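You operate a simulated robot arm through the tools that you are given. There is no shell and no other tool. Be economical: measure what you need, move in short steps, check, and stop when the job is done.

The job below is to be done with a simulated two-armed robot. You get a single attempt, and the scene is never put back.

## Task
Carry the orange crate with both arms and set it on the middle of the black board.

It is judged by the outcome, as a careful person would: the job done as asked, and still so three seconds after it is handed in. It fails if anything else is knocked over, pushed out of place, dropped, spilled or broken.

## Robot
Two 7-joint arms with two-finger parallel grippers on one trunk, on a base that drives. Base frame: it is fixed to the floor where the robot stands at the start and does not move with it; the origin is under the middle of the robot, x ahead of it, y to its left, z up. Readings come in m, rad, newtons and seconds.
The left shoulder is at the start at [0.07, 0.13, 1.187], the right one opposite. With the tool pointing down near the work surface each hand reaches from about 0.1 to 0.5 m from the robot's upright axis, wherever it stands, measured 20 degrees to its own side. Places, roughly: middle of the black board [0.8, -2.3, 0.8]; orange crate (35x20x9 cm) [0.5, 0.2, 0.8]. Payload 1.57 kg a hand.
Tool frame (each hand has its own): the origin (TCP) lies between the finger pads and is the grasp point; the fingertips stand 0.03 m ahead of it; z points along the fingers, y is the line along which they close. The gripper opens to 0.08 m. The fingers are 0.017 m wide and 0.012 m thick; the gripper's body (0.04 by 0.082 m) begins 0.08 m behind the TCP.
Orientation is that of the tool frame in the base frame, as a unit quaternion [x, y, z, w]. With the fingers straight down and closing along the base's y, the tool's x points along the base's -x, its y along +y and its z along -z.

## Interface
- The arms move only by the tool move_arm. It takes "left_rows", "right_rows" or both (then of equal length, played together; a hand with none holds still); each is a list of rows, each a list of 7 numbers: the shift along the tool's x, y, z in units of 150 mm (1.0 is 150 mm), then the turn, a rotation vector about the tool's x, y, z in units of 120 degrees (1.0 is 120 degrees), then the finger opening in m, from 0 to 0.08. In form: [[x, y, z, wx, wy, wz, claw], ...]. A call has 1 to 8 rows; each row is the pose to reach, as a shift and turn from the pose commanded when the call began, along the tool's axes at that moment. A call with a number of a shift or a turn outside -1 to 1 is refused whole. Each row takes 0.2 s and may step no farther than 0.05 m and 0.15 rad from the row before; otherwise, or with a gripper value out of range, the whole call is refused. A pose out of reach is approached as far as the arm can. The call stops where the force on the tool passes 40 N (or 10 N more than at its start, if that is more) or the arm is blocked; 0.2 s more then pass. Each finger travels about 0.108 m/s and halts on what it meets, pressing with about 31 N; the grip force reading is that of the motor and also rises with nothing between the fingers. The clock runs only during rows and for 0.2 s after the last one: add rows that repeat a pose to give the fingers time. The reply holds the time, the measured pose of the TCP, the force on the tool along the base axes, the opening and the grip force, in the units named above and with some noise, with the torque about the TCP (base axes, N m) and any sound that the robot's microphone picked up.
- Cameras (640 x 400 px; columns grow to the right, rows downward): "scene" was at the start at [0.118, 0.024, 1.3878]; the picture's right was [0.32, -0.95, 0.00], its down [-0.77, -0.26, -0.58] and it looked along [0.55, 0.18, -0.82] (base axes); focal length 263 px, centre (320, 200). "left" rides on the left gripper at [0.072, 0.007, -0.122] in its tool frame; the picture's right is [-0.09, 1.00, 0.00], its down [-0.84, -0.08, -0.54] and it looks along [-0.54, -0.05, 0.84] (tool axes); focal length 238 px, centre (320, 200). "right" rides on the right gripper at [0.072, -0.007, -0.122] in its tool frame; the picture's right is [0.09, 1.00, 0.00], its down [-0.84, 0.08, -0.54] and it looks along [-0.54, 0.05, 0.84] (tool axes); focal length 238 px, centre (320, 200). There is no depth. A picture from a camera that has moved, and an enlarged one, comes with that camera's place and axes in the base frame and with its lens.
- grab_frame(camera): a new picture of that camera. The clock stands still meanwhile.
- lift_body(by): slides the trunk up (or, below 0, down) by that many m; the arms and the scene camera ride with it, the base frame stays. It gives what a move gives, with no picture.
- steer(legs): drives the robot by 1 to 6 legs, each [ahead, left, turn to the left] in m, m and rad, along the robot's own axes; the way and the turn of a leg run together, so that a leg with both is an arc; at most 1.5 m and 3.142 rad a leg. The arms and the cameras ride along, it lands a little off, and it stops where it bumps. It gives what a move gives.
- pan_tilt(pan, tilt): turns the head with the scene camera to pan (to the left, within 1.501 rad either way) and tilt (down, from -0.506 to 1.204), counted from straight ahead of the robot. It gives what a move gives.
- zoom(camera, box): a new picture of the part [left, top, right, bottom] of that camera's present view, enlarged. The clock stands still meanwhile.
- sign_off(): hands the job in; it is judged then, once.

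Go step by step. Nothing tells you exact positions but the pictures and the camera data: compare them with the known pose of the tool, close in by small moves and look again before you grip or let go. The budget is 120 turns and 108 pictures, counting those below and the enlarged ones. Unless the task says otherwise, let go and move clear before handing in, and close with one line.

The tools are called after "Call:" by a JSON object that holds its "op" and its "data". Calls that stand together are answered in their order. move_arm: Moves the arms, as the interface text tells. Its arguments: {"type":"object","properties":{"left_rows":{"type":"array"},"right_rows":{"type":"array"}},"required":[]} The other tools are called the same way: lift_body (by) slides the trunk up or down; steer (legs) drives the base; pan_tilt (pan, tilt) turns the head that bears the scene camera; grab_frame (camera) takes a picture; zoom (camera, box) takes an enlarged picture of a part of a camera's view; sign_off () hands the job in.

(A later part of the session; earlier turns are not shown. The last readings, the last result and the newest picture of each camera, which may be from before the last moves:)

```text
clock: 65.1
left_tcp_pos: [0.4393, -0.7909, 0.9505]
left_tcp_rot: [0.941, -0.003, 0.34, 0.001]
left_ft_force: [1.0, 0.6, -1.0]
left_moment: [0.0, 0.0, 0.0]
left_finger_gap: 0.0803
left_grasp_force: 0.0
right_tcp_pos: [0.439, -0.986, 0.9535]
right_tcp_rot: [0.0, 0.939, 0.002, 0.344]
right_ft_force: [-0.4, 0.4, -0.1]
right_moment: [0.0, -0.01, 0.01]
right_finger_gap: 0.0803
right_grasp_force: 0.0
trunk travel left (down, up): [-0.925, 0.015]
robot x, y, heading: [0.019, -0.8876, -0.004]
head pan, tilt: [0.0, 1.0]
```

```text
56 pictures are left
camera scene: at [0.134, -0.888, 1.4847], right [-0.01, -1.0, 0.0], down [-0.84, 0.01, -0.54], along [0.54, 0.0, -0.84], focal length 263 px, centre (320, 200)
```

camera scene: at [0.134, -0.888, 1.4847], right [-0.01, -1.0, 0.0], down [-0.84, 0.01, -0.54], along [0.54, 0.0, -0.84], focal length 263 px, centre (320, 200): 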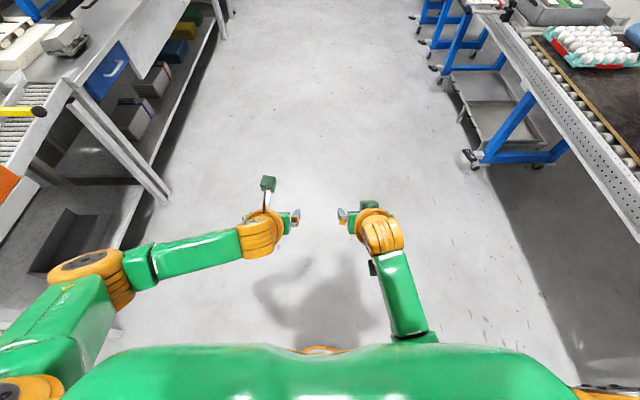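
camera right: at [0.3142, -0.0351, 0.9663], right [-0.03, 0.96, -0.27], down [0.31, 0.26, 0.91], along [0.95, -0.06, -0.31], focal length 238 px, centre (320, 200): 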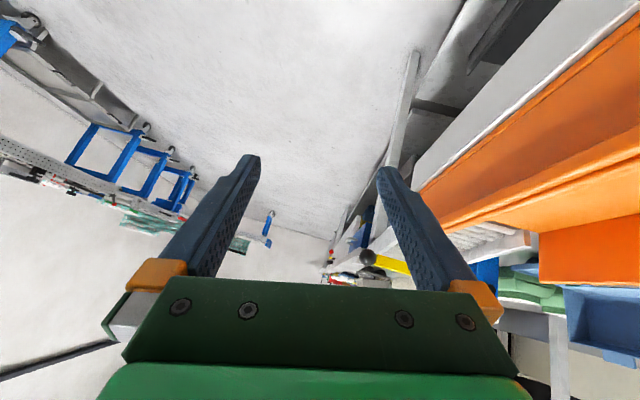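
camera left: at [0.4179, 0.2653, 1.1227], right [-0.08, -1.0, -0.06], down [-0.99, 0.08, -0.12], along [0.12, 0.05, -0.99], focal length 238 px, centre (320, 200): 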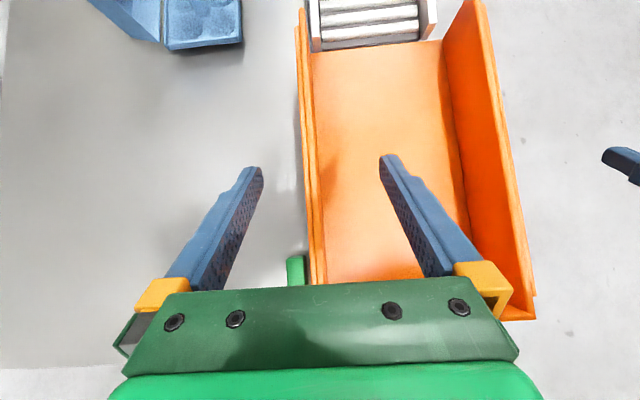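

I'll raise the hands 4 cm and drive back left to face the crate.

Call:
{"op": "move_arm", "data": {"left_rows": [[0.17, 0, -0.205, 0, 0, 0, 0.08], [0.17, 0, -0.205, 0, 0, 0, 0.08]], "right_rows": [[-0.17, 0, -0.205, 0, 0, 0, 0.08], [-0.17, 0, -0.205, 0, 0, 0, 0.08]]}}

Call:
{"op": "steer", "data": {"legs": [[0, 1.05, 0]]}}

Call:
{"op": "grab_frame", "data": {"camera": "scene"}}

Call:
{"op": "grab_frame", "data": {"camera": "left"}}

```text
clock: 65.7
left_tcp_pos: [0.4411, -0.7882, 0.9905]
left_tcp_rot: [0.941, -0.002, 0.34, 0.001]
left_ft_force: [0.1, 0.2, -0.6]
left_moment: [-0.01, -0.01, 0.0]
left_finger_gap: 0.0799
left_grasp_force: 0.2
right_tcp_pos: [0.4389, -0.987, 0.994]
right_tcp_rot: [0.0, 0.939, 0.001, 0.343]
right_ft_force: [0.9, 0.0, -0.8]
right_moment: [0.0, 0.03, -0.01]
right_finger_gap: 0.0799
right_grasp_force: 0.1
trunk travel left (down, up): [-0.925, 0.015]
robot x, y, heading: [0.0164, -0.8892, -0.007]
head pan, tilt: [0.0, 1.0]
```

```text
clock: 71.0
left_tcp_pos: [0.4359, 0.2468, 0.9911]
left_tcp_rot: [0.94, 0.006, 0.34, -0.003]
left_ft_force: [-0.2, 1.0, 0.7]
left_moment: [-0.01, -0.02, 0.01]
left_finger_gap: 0.0799
left_grasp_force: 0.1
right_tcp_pos: [0.4376, 0.0484, 0.9938]
right_tcp_rot: [-0.009, 0.939, 0.005, 0.344]
right_ft_force: [-0.1, 0.3, 0.2]
right_moment: [0.02, -0.02, 0.02]
right_finger_gap: 0.0803
right_grasp_force: 0.0
trunk travel left (down, up): [-0.925, 0.015]
robot x, y, heading: [0.0114, 0.1395, 0.015]
head pan, tilt: [0.0, 1.0]
```

```text
55 pictures are left
camera scene: at [0.1313, 0.1411, 1.4847], right [0.01, -1.0, 0.0], down [-0.84, -0.01, -0.54], along [0.54, 0.01, -0.84], focal length 263 px, centre (320, 200)
```

scene: 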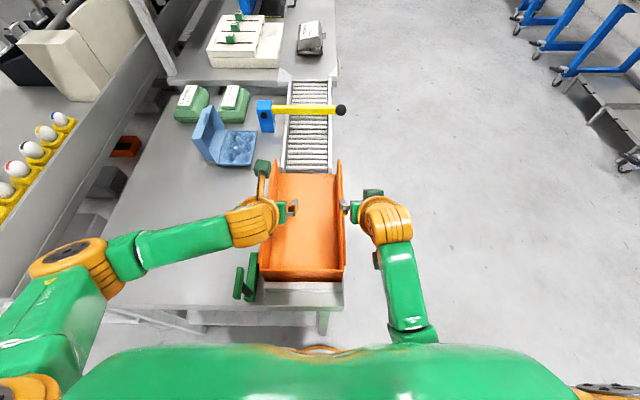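

```text
54 pictures are left
camera left: at [0.4132, 0.2405, 1.1303], right [-0.06, -1.0, -0.06], down [-0.99, 0.06, -0.12], along [0.12, 0.05, -0.99], focal length 238 px, centre (320, 200)
```

left: 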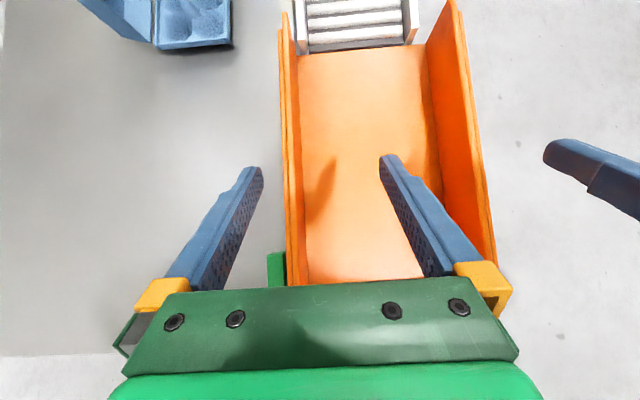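

I'll nudge the base 4 cm left and square its heading.

Call:
{"op": "steer", "data": {"legs": [[0, 0.04, -0.015]]}}

Call:
{"op": "grab_frame", "data": {"camera": "left"}}

Call:
{"op": "grab_frame", "data": {"camera": "right"}}

```text
clock: 71.9
left_tcp_pos: [0.4361, 0.2743, 0.9907]
left_tcp_rot: [0.941, -0.003, 0.339, -0.002]
left_ft_force: [-0.4, -0.9, 0.0]
left_moment: [0.0, -0.01, 0.03]
left_finger_gap: 0.0798
left_grasp_force: 0.1
right_tcp_pos: [0.4367, 0.0764, 0.9928]
right_tcp_rot: [-0.001, 0.939, 0.005, 0.344]
right_ft_force: [-0.6, -1.0, -0.4]
right_moment: [0.07, -0.02, 0.04]
right_finger_gap: 0.0799
right_grasp_force: 0.1
trunk travel left (down, up): [-0.925, 0.015]
robot x, y, heading: [0.013, 0.178, -0.002]
head pan, tilt: [0.0, 1.0]
```

```text
53 pictures are left
camera left: at [0.4145, 0.2671, 1.1308], right [-0.07, -1.0, -0.06], down [-0.99, 0.08, -0.12], along [0.12, 0.06, -0.99], focal length 238 px, centre (320, 200)
```

left: 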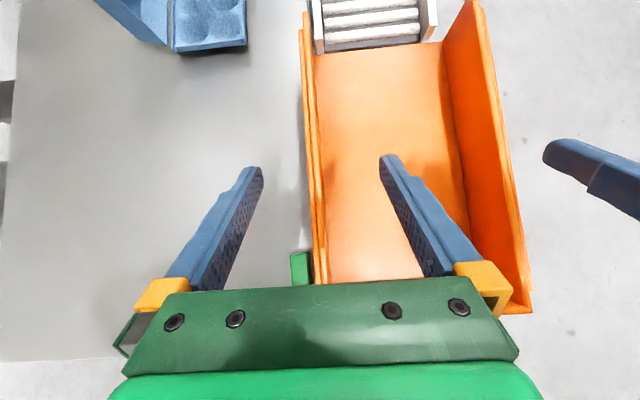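

```text
52 pictures are left
camera right: at [0.3009, 0.0669, 1.0408], right [-0.07, 1.0, -0.05], down [0.29, 0.07, 0.95], along [0.95, 0.06, -0.29], focal length 238 px, centre (320, 200)
```

right: 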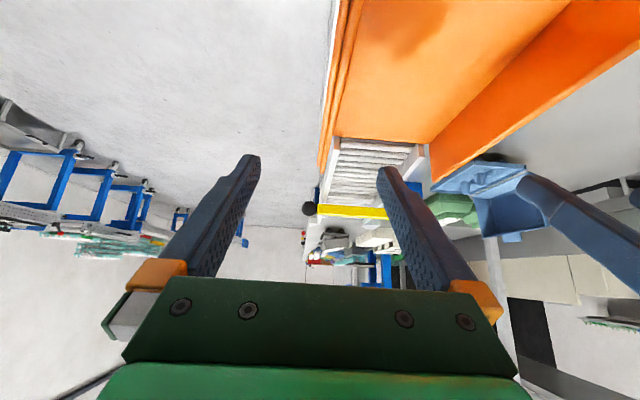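

Both walls lie centred between the fingers to within about 1 cm. I'll correct sideways and come down around the walls.

Call:
{"op": "move_arm", "data": {"left_rows": [[-0.08, -0.083, 0.11, 0, 0, 0, 0.08], [-0.2, -0.083, 0.28, 0, 0, 0, 0.08], [-0.3, -0.083, 0.42, 0, 0, 0, 0.08], [-0.39, -0.083, 0.545, 0, 0, 0, 0.08], [-0.478, -0.083, 0.669, 0, 0, 0, 0.08], [-0.478, -0.083, 0.669, 0, 0, 0, 0.08]], "right_rows": [[0.08, 0.06, 0.11, 0, 0, 0, 0.08], [0.208, 0.06, 0.28, 0, 0, 0, 0.08], [0.312, 0.06, 0.42, 0, 0, 0, 0.08], [0.405, 0.06, 0.546, 0, 0, 0, 0.08], [0.498, 0.06, 0.671, 0, 0, 0, 0.08], [0.498, 0.06, 0.671, 0, 0, 0, 0.08]]}}

Call:
{"op": "grab_frame", "data": {"camera": "left"}}

Call:
{"op": "grab_frame", "data": {"camera": "right"}}

Call:
{"op": "zoom", "data": {"camera": "scene", "box": [200, 120, 440, 320]}}

```text
clock: 73.3
left_tcp_pos: [0.4463, 0.2905, 0.8666]
left_tcp_rot: [0.94, -0.002, 0.34, 0.0]
left_ft_force: [0.2, -0.2, -0.7]
left_moment: [-0.06, 0.01, 0.03]
left_finger_gap: 0.0803
left_grasp_force: 0.0
right_tcp_pos: [0.4426, 0.0912, 0.8674]
right_tcp_rot: [-0.002, 0.939, 0.002, 0.344]
right_ft_force: [0.1, 0.0, 0.5]
right_moment: [0.02, 0.02, -0.02]
right_finger_gap: 0.0801
right_grasp_force: 0.2
trunk travel left (down, up): [-0.925, 0.015]
robot x, y, heading: [0.0104, 0.1768, -0.001]
head pan, tilt: [0.0, 1.0]
```

```text
51 pictures are left
camera left: at [0.4227, 0.2853, 1.0072], right [-0.07, -1.0, -0.06], down [-0.99, 0.08, -0.12], along [0.12, 0.05, -0.99], focal length 238 px, centre (320, 200)
```

left: 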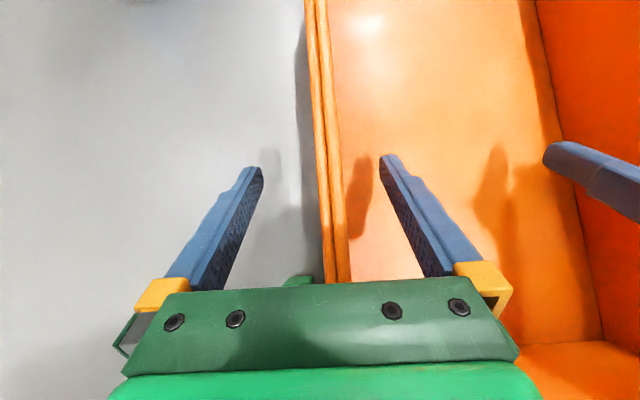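

```text
50 pictures are left
camera right: at [0.308, 0.0823, 0.9156], right [-0.07, 1.0, -0.06], down [0.29, 0.08, 0.95], along [0.95, 0.05, -0.29], focal length 238 px, centre (320, 200)
```

right: 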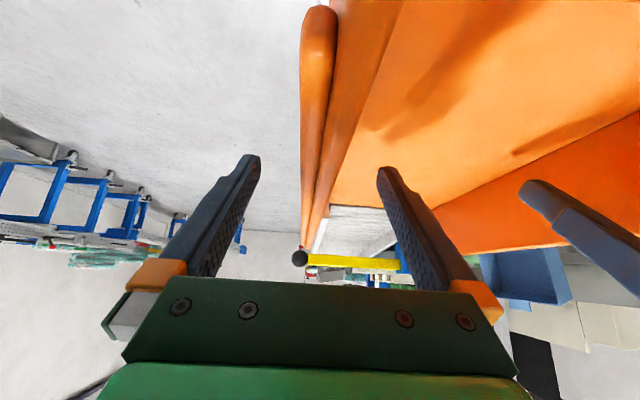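

```text
2.00 times, centred on (320, 220) of scene
camera zoom: at [0.131, 0.1788, 1.4847], right [0.0, -1.0, 0.0], down [-0.84, 0.0, -0.54], along [0.54, 0.0, -0.84], focal length 526 px, centre (320, 160)
```

zoom: 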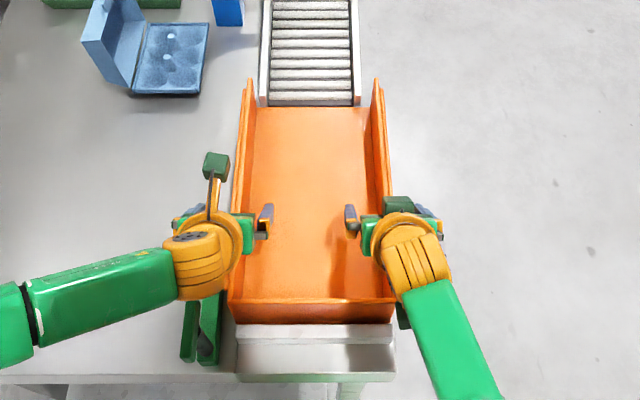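

Both grippers straddle the walls freely. I'll centre each by about 6 mm and close.

Call:
{"op": "move_arm", "data": {"left_rows": [[0, 0.04, 0, 0, 0, 0, 0.08], [0, 0.04, 0, 0, 0, 0, 0.06], [0, 0.04, 0, 0, 0, 0, 0.03], [0, 0.04, 0, 0, 0, 0, 0.0], [0, 0.04, 0, 0, 0, 0, 0.0], [0, 0.04, 0, 0, 0, 0, 0.0]], "right_rows": [[0, -0.045, 0, 0, 0, 0, 0.08], [0, -0.045, 0, 0, 0, 0, 0.06], [0, -0.045, 0, 0, 0, 0, 0.03], [0, -0.045, 0, 0, 0, 0, 0.0], [0, -0.045, 0, 0, 0, 0, 0.0], [0, -0.045, 0, 0, 0, 0, 0.0]]}}

Call:
{"op": "grab_frame", "data": {"camera": "left"}}

Call:
{"op": "grab_frame", "data": {"camera": "right"}}

```text
clock: 74.5
left_tcp_pos: [0.4452, 0.2806, 0.8686]
left_tcp_rot: [0.941, -0.004, 0.339, 0.009]
left_ft_force: [1.5, -4.2, -0.6]
left_moment: [1.04, 0.0, 1.16]
left_finger_gap: 0.0083
left_grasp_force: 27.3
right_tcp_pos: [0.4432, 0.0878, 0.869]
right_tcp_rot: [-0.003, 0.939, 0.007, 0.344]
right_ft_force: [-1.0, 4.7, 0.1]
right_moment: [-0.89, -0.07, -0.89]
right_finger_gap: 0.0075
right_grasp_force: 27.0
trunk travel left (down, up): [-0.925, 0.015]
robot x, y, heading: [0.0088, 0.1794, -0.006]
head pan, tilt: [0.0, 1.0]
stopped in row 5 (left hand): the force on the tool passed its limit at 42 N (the readings are from after the stop); the commanded pose is now the measured one
```

```text
48 pictures are left
camera left: at [0.423, 0.276, 1.0076], right [-0.08, -1.0, -0.05], down [-0.99, 0.09, -0.12], along [0.12, 0.04, -0.99], focal length 238 px, centre (320, 200)
```

left: 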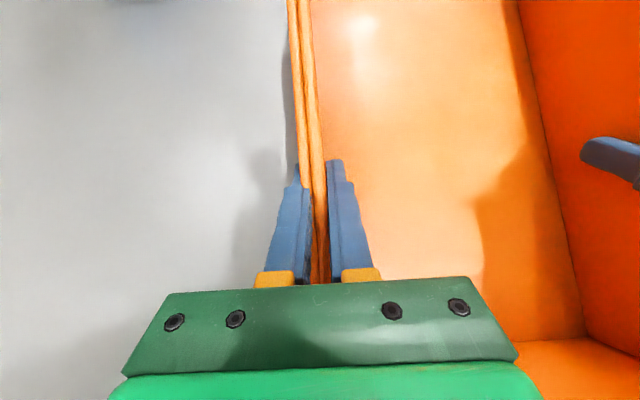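

```text
47 pictures are left
camera right: at [0.3082, 0.0787, 0.9156], right [-0.08, 1.0, -0.05], down [0.29, 0.07, 0.95], along [0.95, 0.06, -0.29], focal length 238 px, centre (320, 200)
```

right: 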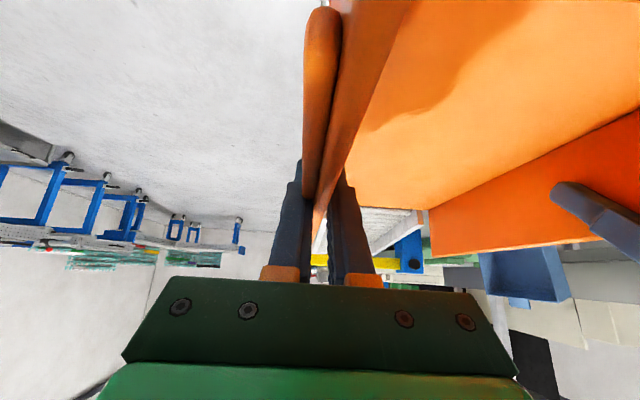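

Both walls are gripped (gap about 8 mm, about 27 N). I'll lift 3 cm gently and check.

Call:
{"op": "move_arm", "data": {"left_rows": [[0.043, 0, -0.051, 0, 0, 0, 0.0], [0.085, 0, -0.103, 0, 0, 0, 0.0], [0.128, 0, -0.154, 0, 0, 0, 0.0], [0.128, 0, -0.154, 0, 0, 0, 0.0]], "right_rows": [[-0.043, 0, -0.051, 0, 0, 0, 0.0], [-0.086, 0, -0.102, 0, 0, 0, 0.0], [-0.129, 0, -0.153, 0, 0, 0, 0.0], [-0.129, 0, -0.153, 0, 0, 0, 0.0]]}}

Call:
{"op": "grab_frame", "data": {"camera": "scene"}}

Call:
{"op": "grab_frame", "data": {"camera": "left"}}

```text
clock: 75.5
left_tcp_pos: [0.4464, 0.2807, 0.8987]
left_tcp_rot: [0.941, -0.004, 0.338, 0.008]
left_ft_force: [1.1, -3.0, -3.4]
left_moment: [0.38, 0.23, 0.47]
left_finger_gap: 0.0073
left_grasp_force: 26.7
right_tcp_pos: [0.4428, 0.0875, 0.8983]
right_tcp_rot: [-0.002, 0.939, 0.007, 0.344]
right_ft_force: [0.3, 3.0, -1.2]
right_moment: [-0.21, -0.1, -0.47]
right_finger_gap: 0.0072
right_grasp_force: 26.9
trunk travel left (down, up): [-0.925, 0.015]
robot x, y, heading: [0.0117, 0.1798, -0.008]
head pan, tilt: [0.0, 1.0]
```

```text
46 pictures are left
camera scene: at [0.1326, 0.1789, 1.4846], right [0.0, -1.0, 0.0], down [-0.84, 0.0, -0.54], along [0.54, 0.0, -0.84], focal length 263 px, centre (320, 200)
```

scene: 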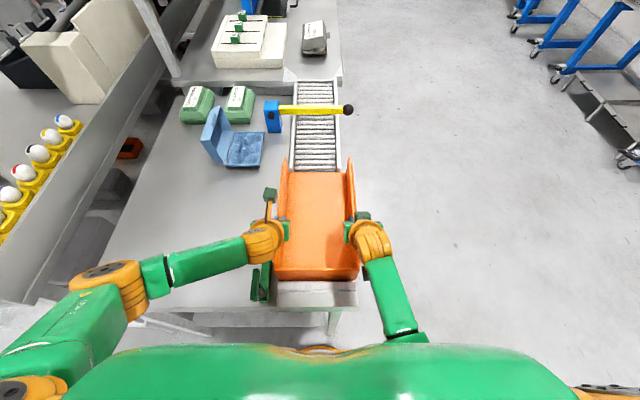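

```text
45 pictures are left
camera left: at [0.4236, 0.2761, 1.0381], right [-0.08, -1.0, -0.05], down [-0.99, 0.09, -0.12], along [0.12, 0.04, -0.99], focal length 238 px, centre (320, 200)
```

left: 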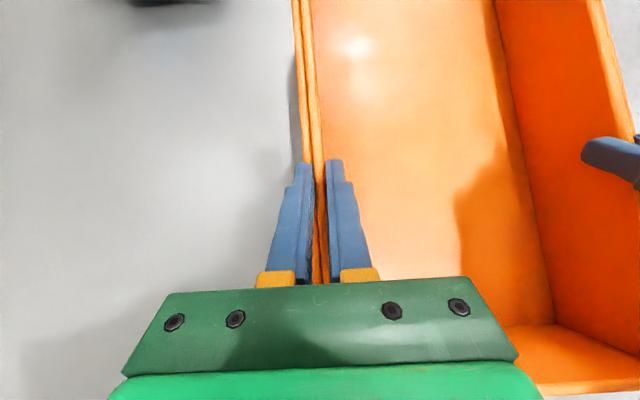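

I'm not sure the crate actually rose; the camera suggests the fingers may have slid up the walls. I'll zoom in to check.

Call:
{"op": "zoom", "data": {"camera": "scene", "box": [200, 120, 440, 320]}}

Call:
{"op": "grab_frame", "data": {"camera": "right"}}

```text
2.00 times, centred on (320, 220) of scene
camera zoom: at [0.1326, 0.1789, 1.4846], right [0.0, -1.0, 0.0], down [-0.84, 0.0, -0.54], along [0.54, 0.0, -0.84], focal length 526 px, centre (320, 160)
```

zoom: 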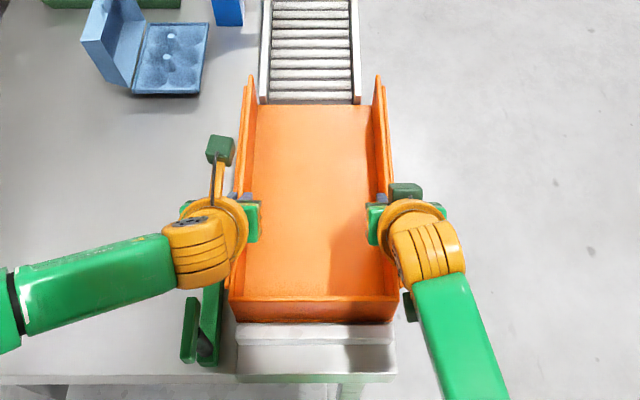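

```text
43 pictures are left
camera right: at [0.3084, 0.0783, 0.9459], right [-0.08, 1.0, -0.05], down [0.29, 0.07, 0.95], along [0.95, 0.06, -0.29], focal length 238 px, centre (320, 200)
```

right: 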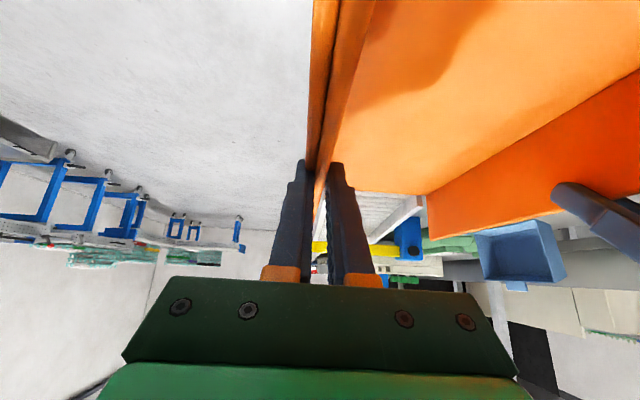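

The crate has hardly risen; the grip slid up along the walls. I'll look closely at the finger contacts.

Call:
{"op": "zoom", "data": {"camera": "left", "box": [240, 120, 400, 300]}}

Call:
{"op": "zoom", "data": {"camera": "right", "box": [240, 100, 400, 300]}}

```text
2.22 times, centred on (320, 210) of left
camera zoom: at [0.4236, 0.2761, 1.0381], right [-0.08, -1.0, -0.05], down [-0.99, 0.09, -0.12], along [0.12, 0.04, -0.99], focal length 530 px, centre (320, 178)
```

zoom: 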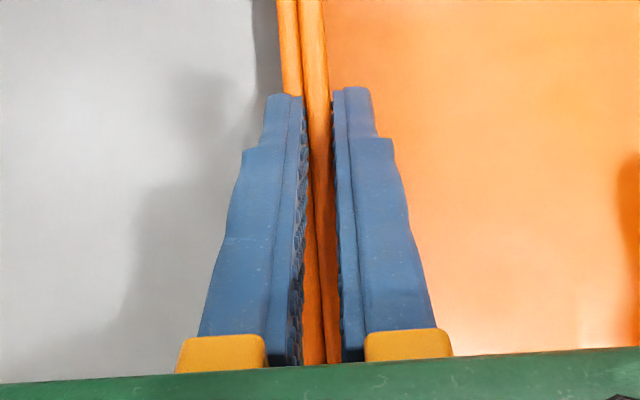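

```text
2.00 times, centred on (320, 200) of right
camera zoom: at [0.3084, 0.0783, 0.9459], right [-0.08, 1.0, -0.05], down [0.29, 0.07, 0.95], along [0.95, 0.06, -0.29], focal length 477 px, centre (320, 200)
```

zoom: 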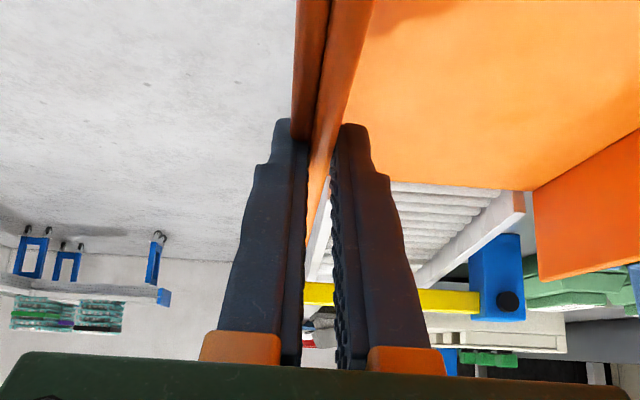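

The pads now hold only the last centimetre of the walls. I'll open a little, go deeper (TCP about 3.3 cm below the rim), and grip again.

Call:
{"op": "move_arm", "data": {"left_rows": [[0, 0, 0, 0, 0, 0, 0.03], [0, 0, 0, 0, 0, 0, 0.03], [-0.09, 0, 0.107, 0, 0, 0, 0.03], [-0.179, 0, 0.215, 0, 0, 0, 0.03], [-0.179, 0, 0.215, 0, 0, 0, 0.0], [-0.179, 0, 0.215, 0, 0, 0, 0.0], [-0.179, 0, 0.215, 0, 0, 0, 0.0]], "right_rows": [[0, 0, 0, 0, 0, 0, 0.03], [0, 0, 0, 0, 0, 0, 0.03], [0.09, 0, 0.107, 0, 0, 0, 0.03], [0.181, 0, 0.214, 0, 0, 0, 0.03], [0.181, 0, 0.214, 0, 0, 0, 0.0], [0.181, 0, 0.214, 0, 0, 0, 0.0], [0.181, 0, 0.214, 0, 0, 0, 0.0]]}}

Call:
{"op": "move_arm", "data": {"left_rows": [[0.021, 0, -0.026, 0, 0, 0, 0.0], [0.042, 0, -0.051, 0, 0, 0, 0.0]], "right_rows": [[-0.021, 0, -0.026, 0, 0, 0, 0.0], [-0.042, 0, -0.051, 0, 0, 0, 0.0]]}}

Call:
{"op": "grab_frame", "data": {"camera": "left"}}

```text
clock: 77.1
left_tcp_pos: [0.4445, 0.2788, 0.8557]
left_tcp_rot: [0.941, -0.005, 0.339, 0.009]
left_ft_force: [-0.3, -9.4, 0.7]
left_moment: [1.43, -0.42, 1.38]
left_finger_gap: 0.0085
left_grasp_force: 27.2
right_tcp_pos: [0.4435, 0.0886, 0.8562]
right_tcp_rot: [-0.002, 0.938, 0.007, 0.345]
right_ft_force: [1.6, 9.6, 0.9]
right_moment: [-1.29, 0.4, -1.41]
right_finger_gap: 0.008
right_grasp_force: 27.5
trunk travel left (down, up): [-0.925, 0.015]
robot x, y, heading: [0.0131, 0.1788, -0.003]
head pan, tilt: [0.0, 1.0]
```

```text
clock: 77.7
left_tcp_pos: [0.4445, 0.2795, 0.8663]
left_tcp_rot: [0.94, -0.005, 0.34, 0.008]
left_ft_force: [0.8, -12.2, -3.0]
left_moment: [1.38, 0.23, 1.43]
left_finger_gap: 0.0088
left_grasp_force: 27.5
right_tcp_pos: [0.4445, 0.0884, 0.8666]
right_tcp_rot: [-0.003, 0.939, 0.007, 0.344]
right_ft_force: [-0.4, 12.1, -2.6]
right_moment: [-1.32, -0.07, -1.35]
right_finger_gap: 0.0076
right_grasp_force: 27.3
trunk travel left (down, up): [-0.925, 0.015]
robot x, y, heading: [0.0131, 0.1804, -0.005]
head pan, tilt: [0.0, 1.0]
```

```text
40 pictures are left
camera left: at [0.4222, 0.2756, 1.0051], right [-0.09, -1.0, -0.05], down [-0.99, 0.09, -0.12], along [0.12, 0.03, -0.99], focal length 238 px, centre (320, 200)
```

left: 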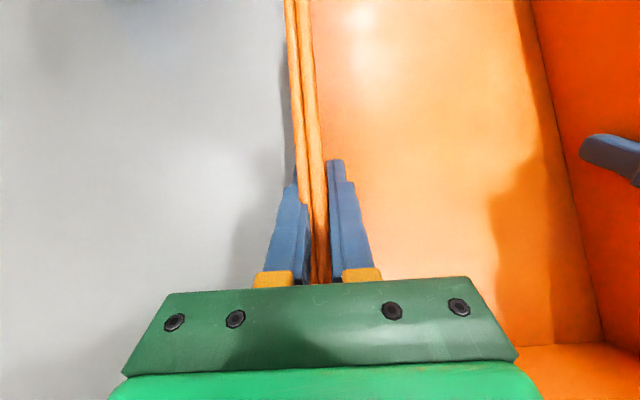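

I'll take a baseline zoom, lift 1.5 cm more and compare.

Call:
{"op": "zoom", "data": {"camera": "scene", "box": [260, 140, 380, 300]}}

Call:
{"op": "move_arm", "data": {"left_rows": [[0.021, 0, -0.026, 0, 0, 0, 0.0], [0.043, 0, -0.051, 0, 0, 0, 0.0], [0.064, 0, -0.077, 0, 0, 0, 0.0], [0.064, 0, -0.077, 0, 0, 0, 0.0]], "right_rows": [[-0.021, 0, -0.026, 0, 0, 0, 0.0], [-0.043, 0, -0.051, 0, 0, 0, 0.0], [-0.064, 0, -0.077, 0, 0, 0, 0.0], [-0.064, 0, -0.077, 0, 0, 0, 0.0]]}}

Call:
{"op": "zoom", "data": {"camera": "scene", "box": [260, 140, 380, 300]}}

```text
2.50 times, centred on (320, 220) of scene
camera zoom: at [0.1321, 0.179, 1.4846], right [0.0, -1.0, 0.0], down [-0.84, 0.0, -0.54], along [0.54, 0.0, -0.84], focal length 657 px, centre (320, 150)
```

zoom: 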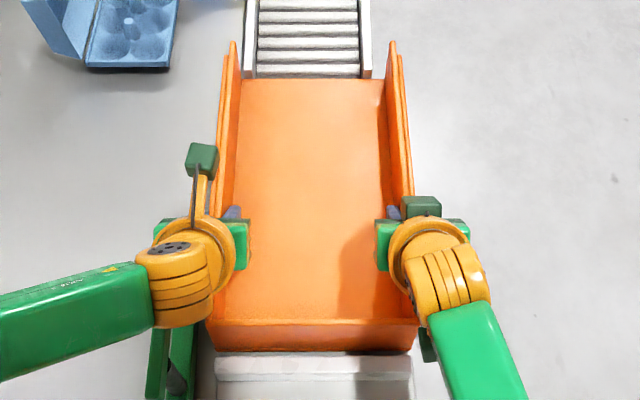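

```text
clock: 78.7
left_tcp_pos: [0.4463, 0.2791, 0.8817]
left_tcp_rot: [0.941, -0.005, 0.339, 0.009]
left_ft_force: [0.2, -18.5, -3.4]
left_moment: [1.44, -0.04, 1.38]
left_finger_gap: 0.009
left_grasp_force: 27.6
right_tcp_pos: [0.4442, 0.0876, 0.8814]
right_tcp_rot: [-0.002, 0.939, 0.008, 0.344]
right_ft_force: [-0.3, 18.2, -1.1]
right_moment: [-1.3, 0.16, -1.46]
right_finger_gap: 0.0076
right_grasp_force: 26.8
trunk travel left (down, up): [-0.925, 0.015]
robot x, y, heading: [0.011, 0.1791, -0.002]
head pan, tilt: [0.0, 1.0]
```

```text
2.50 times, centred on (320, 220) of scene
camera zoom: at [0.1325, 0.1789, 1.4846], right [0.0, -1.0, 0.0], down [-0.84, 0.0, -0.54], along [0.54, 0.0, -0.84], focal length 657 px, centre (320, 150)
```

zoom: 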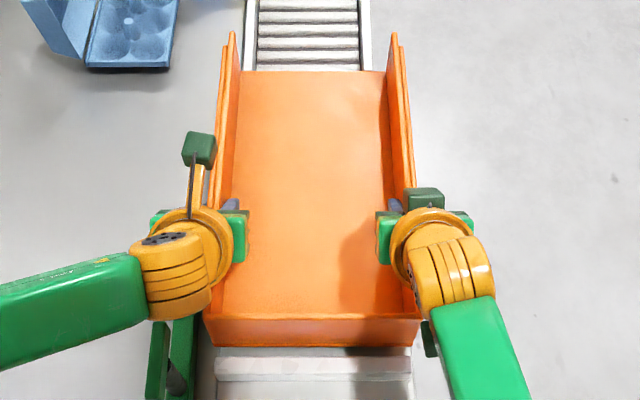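

The crate is now rising with the hands (about 0.5 kg). I'll relax the sideways pull by 2 mm each and lift 8 cm more.

Call:
{"op": "move_arm", "data": {"left_rows": [[0.057, 0.013, -0.068, 0, 0, 0, 0.0], [0.114, 0.013, -0.137, 0, 0, 0, 0.0], [0.17, 0.013, -0.205, 0, 0, 0, 0.0], [0.227, 0.013, -0.273, 0, 0, 0, 0.0], [0.284, 0.013, -0.342, 0, 0, 0, 0.0], [0.341, 0.013, -0.41, 0, 0, 0, 0.0], [0.341, 0.013, -0.41, 0, 0, 0, 0.0]], "right_rows": [[-0.057, 0.013, -0.068, 0, 0, 0, 0.0], [-0.115, 0.013, -0.136, 0, 0, 0, 0.0], [-0.172, 0.013, -0.203, 0, 0, 0, 0.0], [-0.23, 0.013, -0.271, 0, 0, 0, 0.0], [-0.287, 0.013, -0.339, 0, 0, 0, 0.0], [-0.345, 0.013, -0.407, 0, 0, 0, 0.0], [-0.345, 0.013, -0.407, 0, 0, 0, 0.0]]}}

Call:
{"op": "grab_frame", "data": {"camera": "scene"}}

Call:
{"op": "grab_frame", "data": {"camera": "left"}}

Call:
{"op": "grab_frame", "data": {"camera": "right"}}

```text
clock: 79.5
left_tcp_pos: [0.4438, 0.2758, 0.9198]
left_tcp_rot: [0.941, -0.006, 0.338, 0.013]
left_ft_force: [12.2, -14.0, -15.8]
left_moment: [1.46, -0.28, 1.55]
left_finger_gap: 0.01
left_grasp_force: 28.1
right_tcp_pos: [0.4455, 0.0827, 0.9203]
right_tcp_rot: [-0.006, 0.939, 0.002, 0.345]
right_ft_force: [-13.0, 14.5, 12.3]
right_moment: [1.13, 0.5, 0.81]
right_finger_gap: 0.0075
right_grasp_force: 26.1
trunk travel left (down, up): [-0.925, 0.015]
robot x, y, heading: [0.0103, 0.1812, -0.004]
head pan, tilt: [0.0, 1.0]
stopped in row 4 (right hand): the force on the tool passed its limit at 42 N (the readings are from after the stop); the commanded pose is now the measured one
```

```text
37 pictures are left
camera scene: at [0.1324, 0.179, 1.4846], right [0.0, -1.0, 0.0], down [-0.84, 0.0, -0.54], along [0.54, 0.0, -0.84], focal length 263 px, centre (320, 200)
```

scene: 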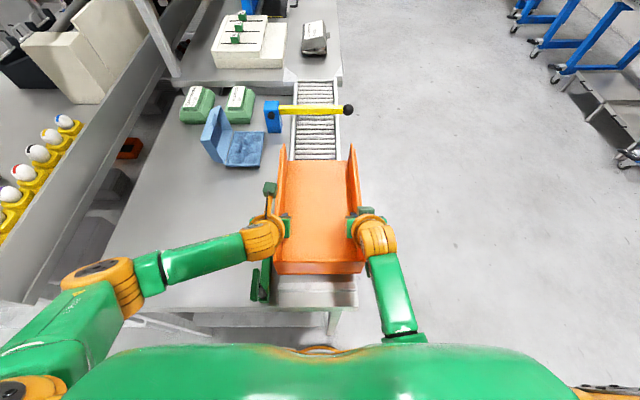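

```text
36 pictures are left
camera left: at [0.4216, 0.2721, 1.0593], right [-0.09, -1.0, -0.04], down [-0.99, 0.09, -0.12], along [0.12, 0.03, -0.99], focal length 238 px, centre (320, 200)
```

left: 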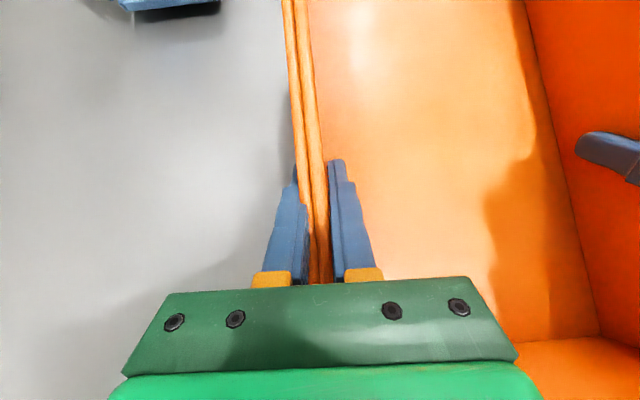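

```text
35 pictures are left
camera right: at [0.3098, 0.0741, 0.9661], right [-0.08, 0.99, -0.06], down [0.28, 0.08, 0.96], along [0.95, 0.06, -0.29], focal length 238 px, centre (320, 200)
```

right: 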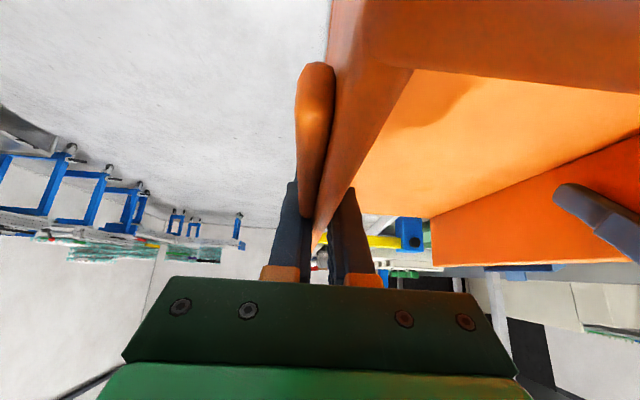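

The crate is held about 5 cm up, slightly nose-down; the right camera mount probably rests on its near corner, causing some twist. I'll relax the hands by 2–3 mm and read the forces.

Call:
{"op": "move_arm", "data": {"left_rows": [[-0.001, 0.008, 0.014, 0, 0, 0, 0.0], [-0.001, 0.008, 0.014, 0, 0, 0, 0.0]], "right_rows": [[-0.001, 0.008, -0.017, 0, 0, 0, 0.0], [-0.001, 0.008, -0.017, 0, 0, 0, 0.0]]}}

```text
clock: 80.1
left_tcp_pos: [0.4458, 0.2741, 0.9191]
left_tcp_rot: [0.941, -0.006, 0.338, 0.014]
left_ft_force: [-0.1, -18.6, -2.0]
left_moment: [1.33, -0.37, 1.47]
left_finger_gap: 0.0086
left_grasp_force: 27.7
right_tcp_pos: [0.4445, 0.0818, 0.9218]
right_tcp_rot: [-0.006, 0.938, -0.001, 0.347]
right_ft_force: [0.8, 19.6, -2.2]
right_moment: [-1.28, 0.54, -1.55]
right_finger_gap: 0.008
right_grasp_force: 27.1
trunk travel left (down, up): [-0.925, 0.015]
robot x, y, heading: [0.0089, 0.1803, -0.0]
head pan, tilt: [0.0, 1.0]
```

Forces in z and x have relaxed. I'll lift another 4 cm slowly.

Call:
{"op": "move_arm", "data": {"left_rows": [[0.043, 0, -0.051, 0, 0, 0, 0.0], [0.085, 0, -0.103, 0, 0, 0, 0.0], [0.128, 0, -0.154, 0, 0, 0, 0.0], [0.17, 0, -0.205, 0, 0, 0, 0.0], [0.17, 0, -0.205, 0, 0, 0, 0.0]], "right_rows": [[-0.043, 0, -0.051, 0, 0, 0, 0.0], [-0.086, 0, -0.102, 0, 0, 0, 0.0], [-0.129, 0, -0.153, 0, 0, 0, 0.0], [-0.172, 0, -0.203, 0, 0, 0, 0.0], [-0.172, 0, -0.203, 0, 0, 0, 0.0]]}}

Call:
{"op": "grab_frame", "data": {"camera": "scene"}}

```text
clock: 80.9
left_tcp_pos: [0.4445, 0.2705, 0.9453]
left_tcp_rot: [0.941, -0.007, 0.337, 0.017]
left_ft_force: [7.8, -17.5, -13.0]
left_moment: [1.5, -0.56, 1.48]
left_finger_gap: 0.0101
left_grasp_force: 27.5
right_tcp_pos: [0.4427, 0.0796, 0.9453]
right_tcp_rot: [-0.013, 0.939, -0.006, 0.344]
right_ft_force: [-7.8, 17.1, 10.1]
right_moment: [0.74, 0.66, 0.06]
right_finger_gap: 0.0079
right_grasp_force: 26.8
trunk travel left (down, up): [-0.925, 0.015]
robot x, y, heading: [0.0131, 0.1783, -0.006]
head pan, tilt: [0.0, 1.0]
stopped in row 3 (left hand): the force on the tool passed its limit at 42 N (the readings are from after the stop); the commanded pose is now the measured one
```

```text
34 pictures are left
camera scene: at [0.1323, 0.1789, 1.4846], right [0.0, -1.0, 0.0], down [-0.84, 0.0, -0.54], along [0.54, 0.0, -0.84], focal length 263 px, centre (320, 200)
```

scene: 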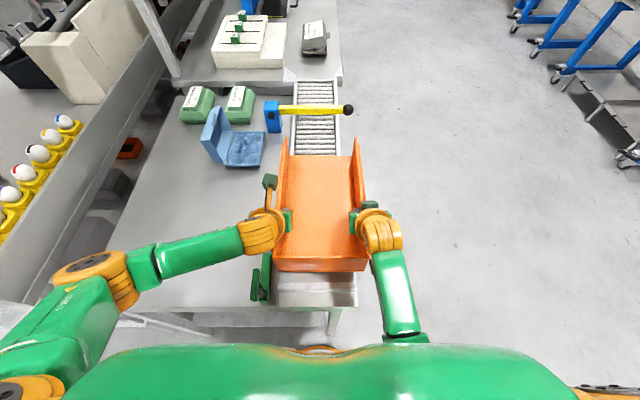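

The crate is up about 8 cm and level enough. I'll relax the twist again, then drive away to the right over the clear floor.

Call:
{"op": "move_arm", "data": {"left_rows": [[-0.001, -0.005, 0.012, 0, 0, 0, 0.0], [-0.001, -0.005, 0.012, 0, 0, 0, 0.0]], "right_rows": [[-0.001, -0.005, -0.014, 0, 0, 0, 0.0], [-0.001, -0.005, -0.014, 0, 0, 0, 0.0]]}}

Call:
{"op": "steer", "data": {"legs": [[0, -0.2, 0]]}}

Call:
{"op": "grab_frame", "data": {"camera": "scene"}}

```text
clock: 81.5
left_tcp_pos: [0.4467, 0.2686, 0.9425]
left_tcp_rot: [0.941, -0.008, 0.337, 0.019]
left_ft_force: [-2.1, -39.6, -2.1]
left_moment: [1.44, 0.17, 1.43]
left_finger_gap: 0.0089
left_grasp_force: 27.4
right_tcp_pos: [0.441, 0.0777, 0.9474]
right_tcp_rot: [-0.012, 0.939, -0.006, 0.345]
right_ft_force: [2.9, 39.6, -2.1]
right_moment: [-1.3, -0.03, -1.75]
right_finger_gap: 0.0086
right_grasp_force: 27.1
trunk travel left (down, up): [-0.925, 0.015]
robot x, y, heading: [0.0102, 0.1772, -0.003]
head pan, tilt: [0.0, 1.0]
```

```text
clock: 83.1
left_tcp_pos: [0.4446, 0.0729, 0.9442]
left_tcp_rot: [0.941, -0.008, 0.339, 0.021]
left_ft_force: [-2.6, -43.2, -3.1]
left_moment: [1.48, 0.06, 1.38]
left_finger_gap: 0.0088
left_grasp_force: 27.1
right_tcp_pos: [0.4404, -0.1182, 0.9462]
right_tcp_rot: [-0.013, 0.939, -0.007, 0.343]
right_ft_force: [2.9, 45.2, -2.6]
right_moment: [-1.34, 0.06, -1.75]
right_finger_gap: 0.009
right_grasp_force: 27.4
trunk travel left (down, up): [-0.925, 0.015]
robot x, y, heading: [0.0096, -0.0218, 0.002]
head pan, tilt: [0.0, 1.0]
```

```text
33 pictures are left
camera scene: at [0.1317, -0.0162, 1.4846], right [0.0, -1.0, 0.0], down [-0.84, 0.0, -0.54], along [0.54, 0.0, -0.84], focal length 263 px, centre (320, 200)
```

scene: 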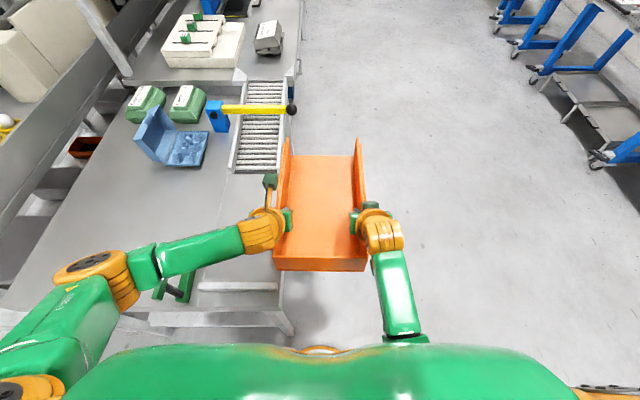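

The crate is clear of the table. The hands pull outward against each other, so I'll ease them inward about 1.5 mm.

Call:
{"op": "move_arm", "data": {"left_rows": [[0, 0.005, 0, 0, 0, 0, 0.0], [0, 0.01, 0, 0, 0, 0, 0.0]], "right_rows": [[0, 0.005, 0, 0, 0, 0, 0.0], [0, 0.01, 0, 0, 0, 0, 0.0]]}}

Call:
{"op": "steer", "data": {"legs": [[0, -0.65, 0]]}}

Call:
{"op": "grab_frame", "data": {"camera": "scene"}}

```text
clock: 83.7
left_tcp_pos: [0.4445, 0.071, 0.9438]
left_tcp_rot: [0.941, -0.008, 0.339, 0.019]
left_ft_force: [-1.1, -9.8, -3.7]
left_moment: [1.4, 0.01, 1.22]
left_finger_gap: 0.0088
left_grasp_force: 27.6
right_tcp_pos: [0.4392, -0.1212, 0.9452]
right_tcp_rot: [-0.013, 0.939, -0.008, 0.343]
right_ft_force: [1.8, 10.2, -0.4]
right_moment: [-1.1, 0.14, -1.58]
right_finger_gap: 0.0083
right_grasp_force: 27.5
trunk travel left (down, up): [-0.925, 0.015]
robot x, y, heading: [0.0154, -0.0205, -0.003]
head pan, tilt: [0.0, 1.0]
```

```text
clock: 87.3
left_tcp_pos: [0.4432, -0.5681, 0.9437]
left_tcp_rot: [0.94, -0.006, 0.339, 0.019]
left_ft_force: [-1.0, -7.2, -4.2]
left_moment: [1.42, 0.06, 1.29]
left_finger_gap: 0.0087
left_grasp_force: 27.0
right_tcp_pos: [0.4404, -0.7595, 0.9452]
right_tcp_rot: [-0.016, 0.939, -0.008, 0.344]
right_ft_force: [0.3, 7.6, 0.1]
right_moment: [-1.12, 0.12, -1.58]
right_finger_gap: 0.0084
right_grasp_force: 27.9
trunk travel left (down, up): [-0.925, 0.015]
robot x, y, heading: [0.013, -0.6632, 0.002]
head pan, tilt: [0.0, 1.0]
```

```text
32 pictures are left
camera scene: at [0.131, -0.6592, 1.4846], right [0.0, -1.0, 0.0], down [-0.84, 0.0, -0.54], along [0.54, 0.0, -0.84], focal length 263 px, centre (320, 200)
```

scene: 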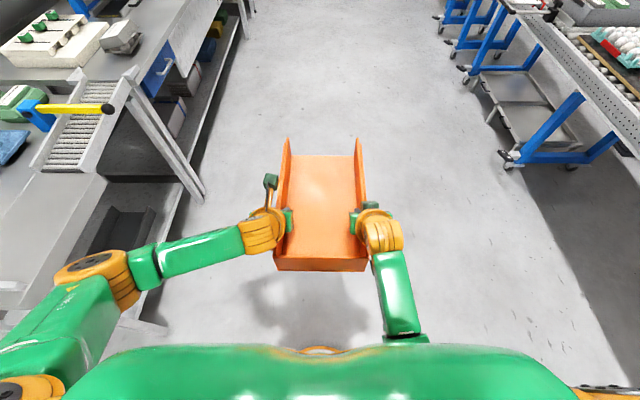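

Clear aisle. I'll move to its middle, turn right 90° to face the board table, and look.

Call:
{"op": "steer", "data": {"legs": [[0, -0.25, 0], [0, 0, -1.571]]}}

Call:
{"op": "pan_tilt", "data": {"pan": 0.3, "tilt": 0.7}}

Call:
{"op": "grab_frame", "data": {"camera": "scene"}}

```text
clock: 92.9
left_tcp_pos: [0.1001, -1.3414, 0.9431]
left_tcp_rot: [-0.658, 0.673, -0.225, -0.254]
left_ft_force: [-17.3, 1.5, -3.3]
left_moment: [0.03, -1.46, 1.31]
left_finger_gap: 0.0085
left_grasp_force: 27.9
right_tcp_pos: [-0.0919, -1.3367, 0.9459]
right_tcp_rot: [0.656, 0.673, -0.248, 0.236]
right_ft_force: [17.3, -1.8, -0.1]
right_moment: [0.13, 1.15, -1.62]
right_finger_gap: 0.0083
right_grasp_force: 26.9
trunk travel left (down, up): [-0.925, 0.015]
robot x, y, heading: [0.0128, -0.9069, -1.582]
head pan, tilt: [0.0, 1.0]
```

```text
clock: 93.7
left_tcp_pos: [0.0988, -1.341, 0.9443]
left_tcp_rot: [-0.659, 0.672, -0.224, -0.253]
left_ft_force: [-11.1, 1.5, -3.8]
left_moment: [-0.01, -1.44, 1.31]
left_finger_gap: 0.0089
left_grasp_force: 27.4
right_tcp_pos: [-0.0917, -1.3363, 0.9451]
right_tcp_rot: [0.656, 0.673, -0.248, 0.236]
right_ft_force: [11.3, -1.5, -0.8]
right_moment: [0.18, 1.09, -1.56]
right_finger_gap: 0.0082
right_grasp_force: 27.5
trunk travel left (down, up): [-0.925, 0.015]
robot x, y, heading: [0.0114, -0.909, -1.576]
head pan, tilt: [0.3, 0.7]
```

```text
31 pictures are left
camera scene: at [0.0346, -1.0402, 1.5079], right [-0.96, -0.29, 0.0], down [-0.19, 0.62, -0.76], along [0.22, -0.73, -0.65], focal length 263 px, centre (320, 200)
```

scene: 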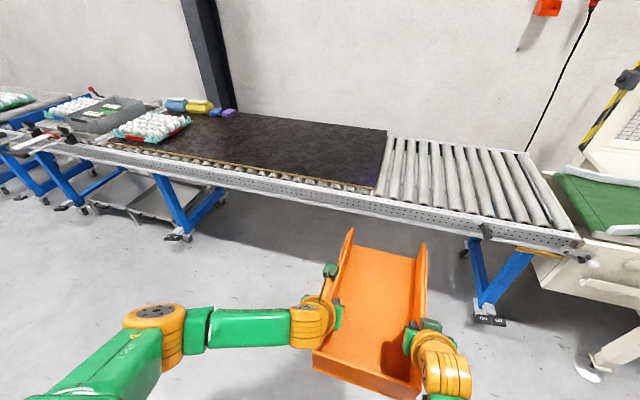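

The board spans about x 0.07–1.53, y −1.94 to −2.57, so its middle is about (0.80, −2.26). I'll drive left (world +x) 0.79 m and ahead 0.35 m, then look.

Call:
{"op": "steer", "data": {"legs": [[0, 0.79, 0], [0.35, 0, 0]]}}

Call:
{"op": "pan_tilt", "data": {"pan": 0.0, "tilt": 0.85}}

Call:
{"op": "grab_frame", "data": {"camera": "scene"}}

```text
clock: 99.8
left_tcp_pos: [0.8848, -1.6967, 0.9439]
left_tcp_rot: [-0.655, 0.675, -0.225, -0.255]
left_ft_force: [-14.2, 2.5, -2.7]
left_moment: [0.06, -1.45, 1.33]
left_finger_gap: 0.0088
left_grasp_force: 27.7
right_tcp_pos: [0.6936, -1.6894, 0.947]
right_tcp_rot: [0.659, 0.669, -0.251, 0.235]
right_ft_force: [14.3, -1.5, -0.7]
right_moment: [0.12, 1.1, -1.57]
right_finger_gap: 0.0082
right_grasp_force: 27.5
trunk travel left (down, up): [-0.925, 0.015]
robot x, y, heading: [0.803, -1.2613, -1.59]
head pan, tilt: [0.3, 0.7]
```

```text
clock: 100.6
left_tcp_pos: [0.8844, -1.6979, 0.9433]
left_tcp_rot: [-0.655, 0.676, -0.223, -0.254]
left_ft_force: [-11.8, 1.2, -4.2]
left_moment: [-0.03, -1.45, 1.28]
left_finger_gap: 0.0087
left_grasp_force: 27.0
right_tcp_pos: [0.6942, -1.6914, 0.9454]
right_tcp_rot: [0.659, 0.67, -0.25, 0.235]
right_ft_force: [11.5, -0.6, -0.5]
right_moment: [0.17, 1.06, -1.5]
right_finger_gap: 0.0084
right_grasp_force: 27.1
trunk travel left (down, up): [-0.925, 0.015]
robot x, y, heading: [0.8003, -1.2603, -1.591]
head pan, tilt: [0.0, 0.85]
```

```text
30 pictures are left
camera scene: at [0.7977, -1.3924, 1.4957], right [-1.0, 0.02, 0.0], down [0.01, 0.75, -0.66], along [-0.01, -0.66, -0.75], focal length 263 px, centre (320, 200)
```

scene: 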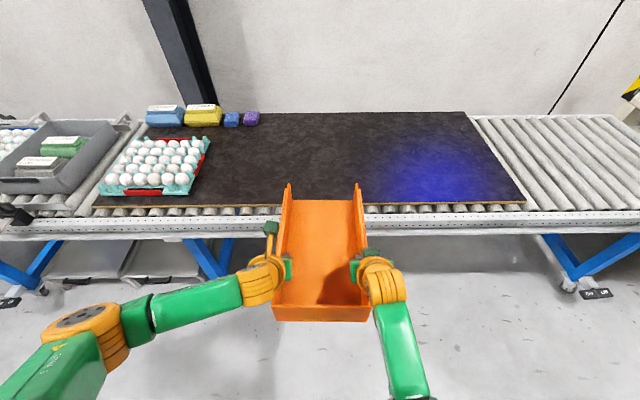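

The board's middle comes out near (0.81, −2.28), and the rail front near y = −1.91. I'll drive ahead 0.38 m, correcting heading and sideways, with the crate about 7 cm above the board.

Call:
{"op": "steer", "data": {"legs": [[0.38, 0.015, 0.018]]}}

Call:
{"op": "pan_tilt", "data": {"pan": 0.0, "tilt": 1.1}}

Call:
{"op": "grab_frame", "data": {"camera": "scene"}}

Call:
{"op": "grab_frame", "data": {"camera": "right"}}

```text
clock: 103.0
left_tcp_pos: [0.9012, -2.0719, 0.9439]
left_tcp_rot: [-0.659, 0.672, -0.225, -0.254]
left_ft_force: [-12.8, 2.0, -4.2]
left_moment: [0.05, -1.46, 1.32]
left_finger_gap: 0.0089
left_grasp_force: 27.8
right_tcp_pos: [0.7095, -2.0675, 0.9467]
right_tcp_rot: [0.655, 0.673, -0.25, 0.237]
right_ft_force: [12.6, -2.2, -0.3]
right_moment: [0.1, 1.06, -1.59]
right_finger_gap: 0.0079
right_grasp_force: 27.3
trunk travel left (down, up): [-0.925, 0.015]
robot x, y, heading: [0.8124, -1.6418, -1.576]
head pan, tilt: [0.0, 0.85]
```

```text
clock: 103.8
left_tcp_pos: [0.9018, -2.074, 0.9434]
left_tcp_rot: [-0.659, 0.671, -0.225, -0.253]
left_ft_force: [-10.7, 0.7, -3.9]
left_moment: [-0.03, -1.47, 1.3]
left_finger_gap: 0.0088
left_grasp_force: 27.9
right_tcp_pos: [0.7098, -2.0694, 0.9449]
right_tcp_rot: [0.654, 0.674, -0.249, 0.237]
right_ft_force: [10.1, -0.6, 0.1]
right_moment: [0.22, 1.03, -1.52]
right_finger_gap: 0.0081
right_grasp_force: 27.0
trunk travel left (down, up): [-0.925, 0.015]
robot x, y, heading: [0.8108, -1.6421, -1.573]
head pan, tilt: [0.0, 1.1]
```

```text
29 pictures are left
camera scene: at [0.8105, -1.7546, 1.478], right [-1.0, 0.0, 0.0], down [0.0, 0.89, -0.45], along [0.0, -0.45, -0.89], focal length 263 px, centre (320, 200)
```

scene: 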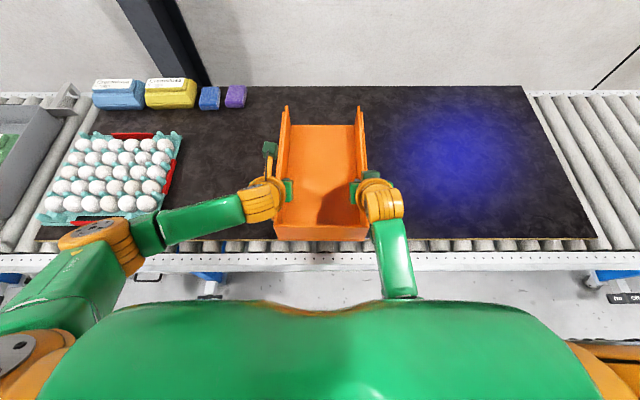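

```text
28 pictures are left
camera right: at [0.7003, -1.937, 0.9931], right [0.99, 0.09, -0.08], down [0.11, -0.29, 0.95], along [0.06, -0.95, -0.3], focal length 238 px, centre (320, 200)
```

right: 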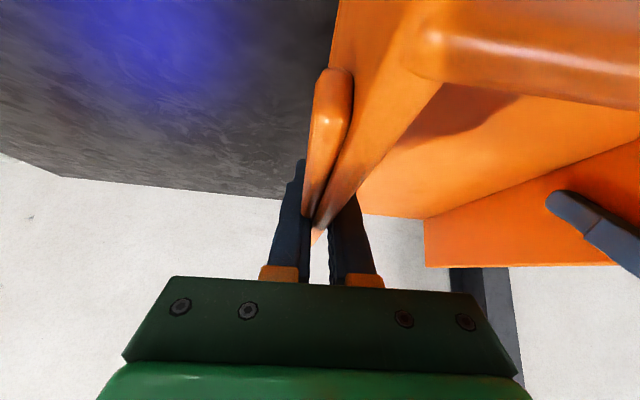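

The crate is over the board's front part. There are about 9 cm between my body and the rail, so I'll go ahead 7 cm more and then reach forward with the arms.

Call:
{"op": "steer", "data": {"legs": [[0.075, 0.005, 0]]}}

Call:
{"op": "grab_frame", "data": {"camera": "scene"}}

```text
clock: 104.8
left_tcp_pos: [0.905, -2.1453, 0.9472]
left_tcp_rot: [-0.658, 0.671, -0.227, -0.255]
left_ft_force: [-11.5, 1.5, -3.4]
left_moment: [0.24, -1.42, 1.35]
left_finger_gap: 0.009
left_grasp_force: 28.0
right_tcp_pos: [0.713, -2.1388, 0.9486]
right_tcp_rot: [0.654, 0.672, -0.251, 0.24]
right_ft_force: [11.0, -0.8, -0.6]
right_moment: [-0.12, 1.05, -1.5]
right_finger_gap: 0.0082
right_grasp_force: 27.3
trunk travel left (down, up): [-0.925, 0.015]
robot x, y, heading: [0.8146, -1.7131, -1.577]
head pan, tilt: [0.0, 1.1]
```

```text
27 pictures are left
camera scene: at [0.8144, -1.8208, 1.4787], right [-1.0, 0.01, 0.0], down [0.0, 0.89, -0.46], along [0.0, -0.46, -0.89], focal length 263 px, centre (320, 200)
```

scene: 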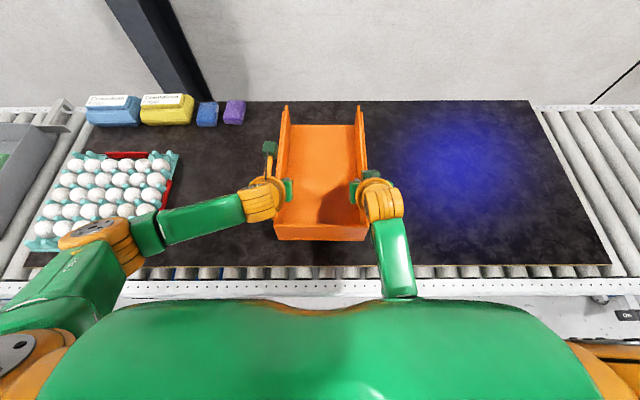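

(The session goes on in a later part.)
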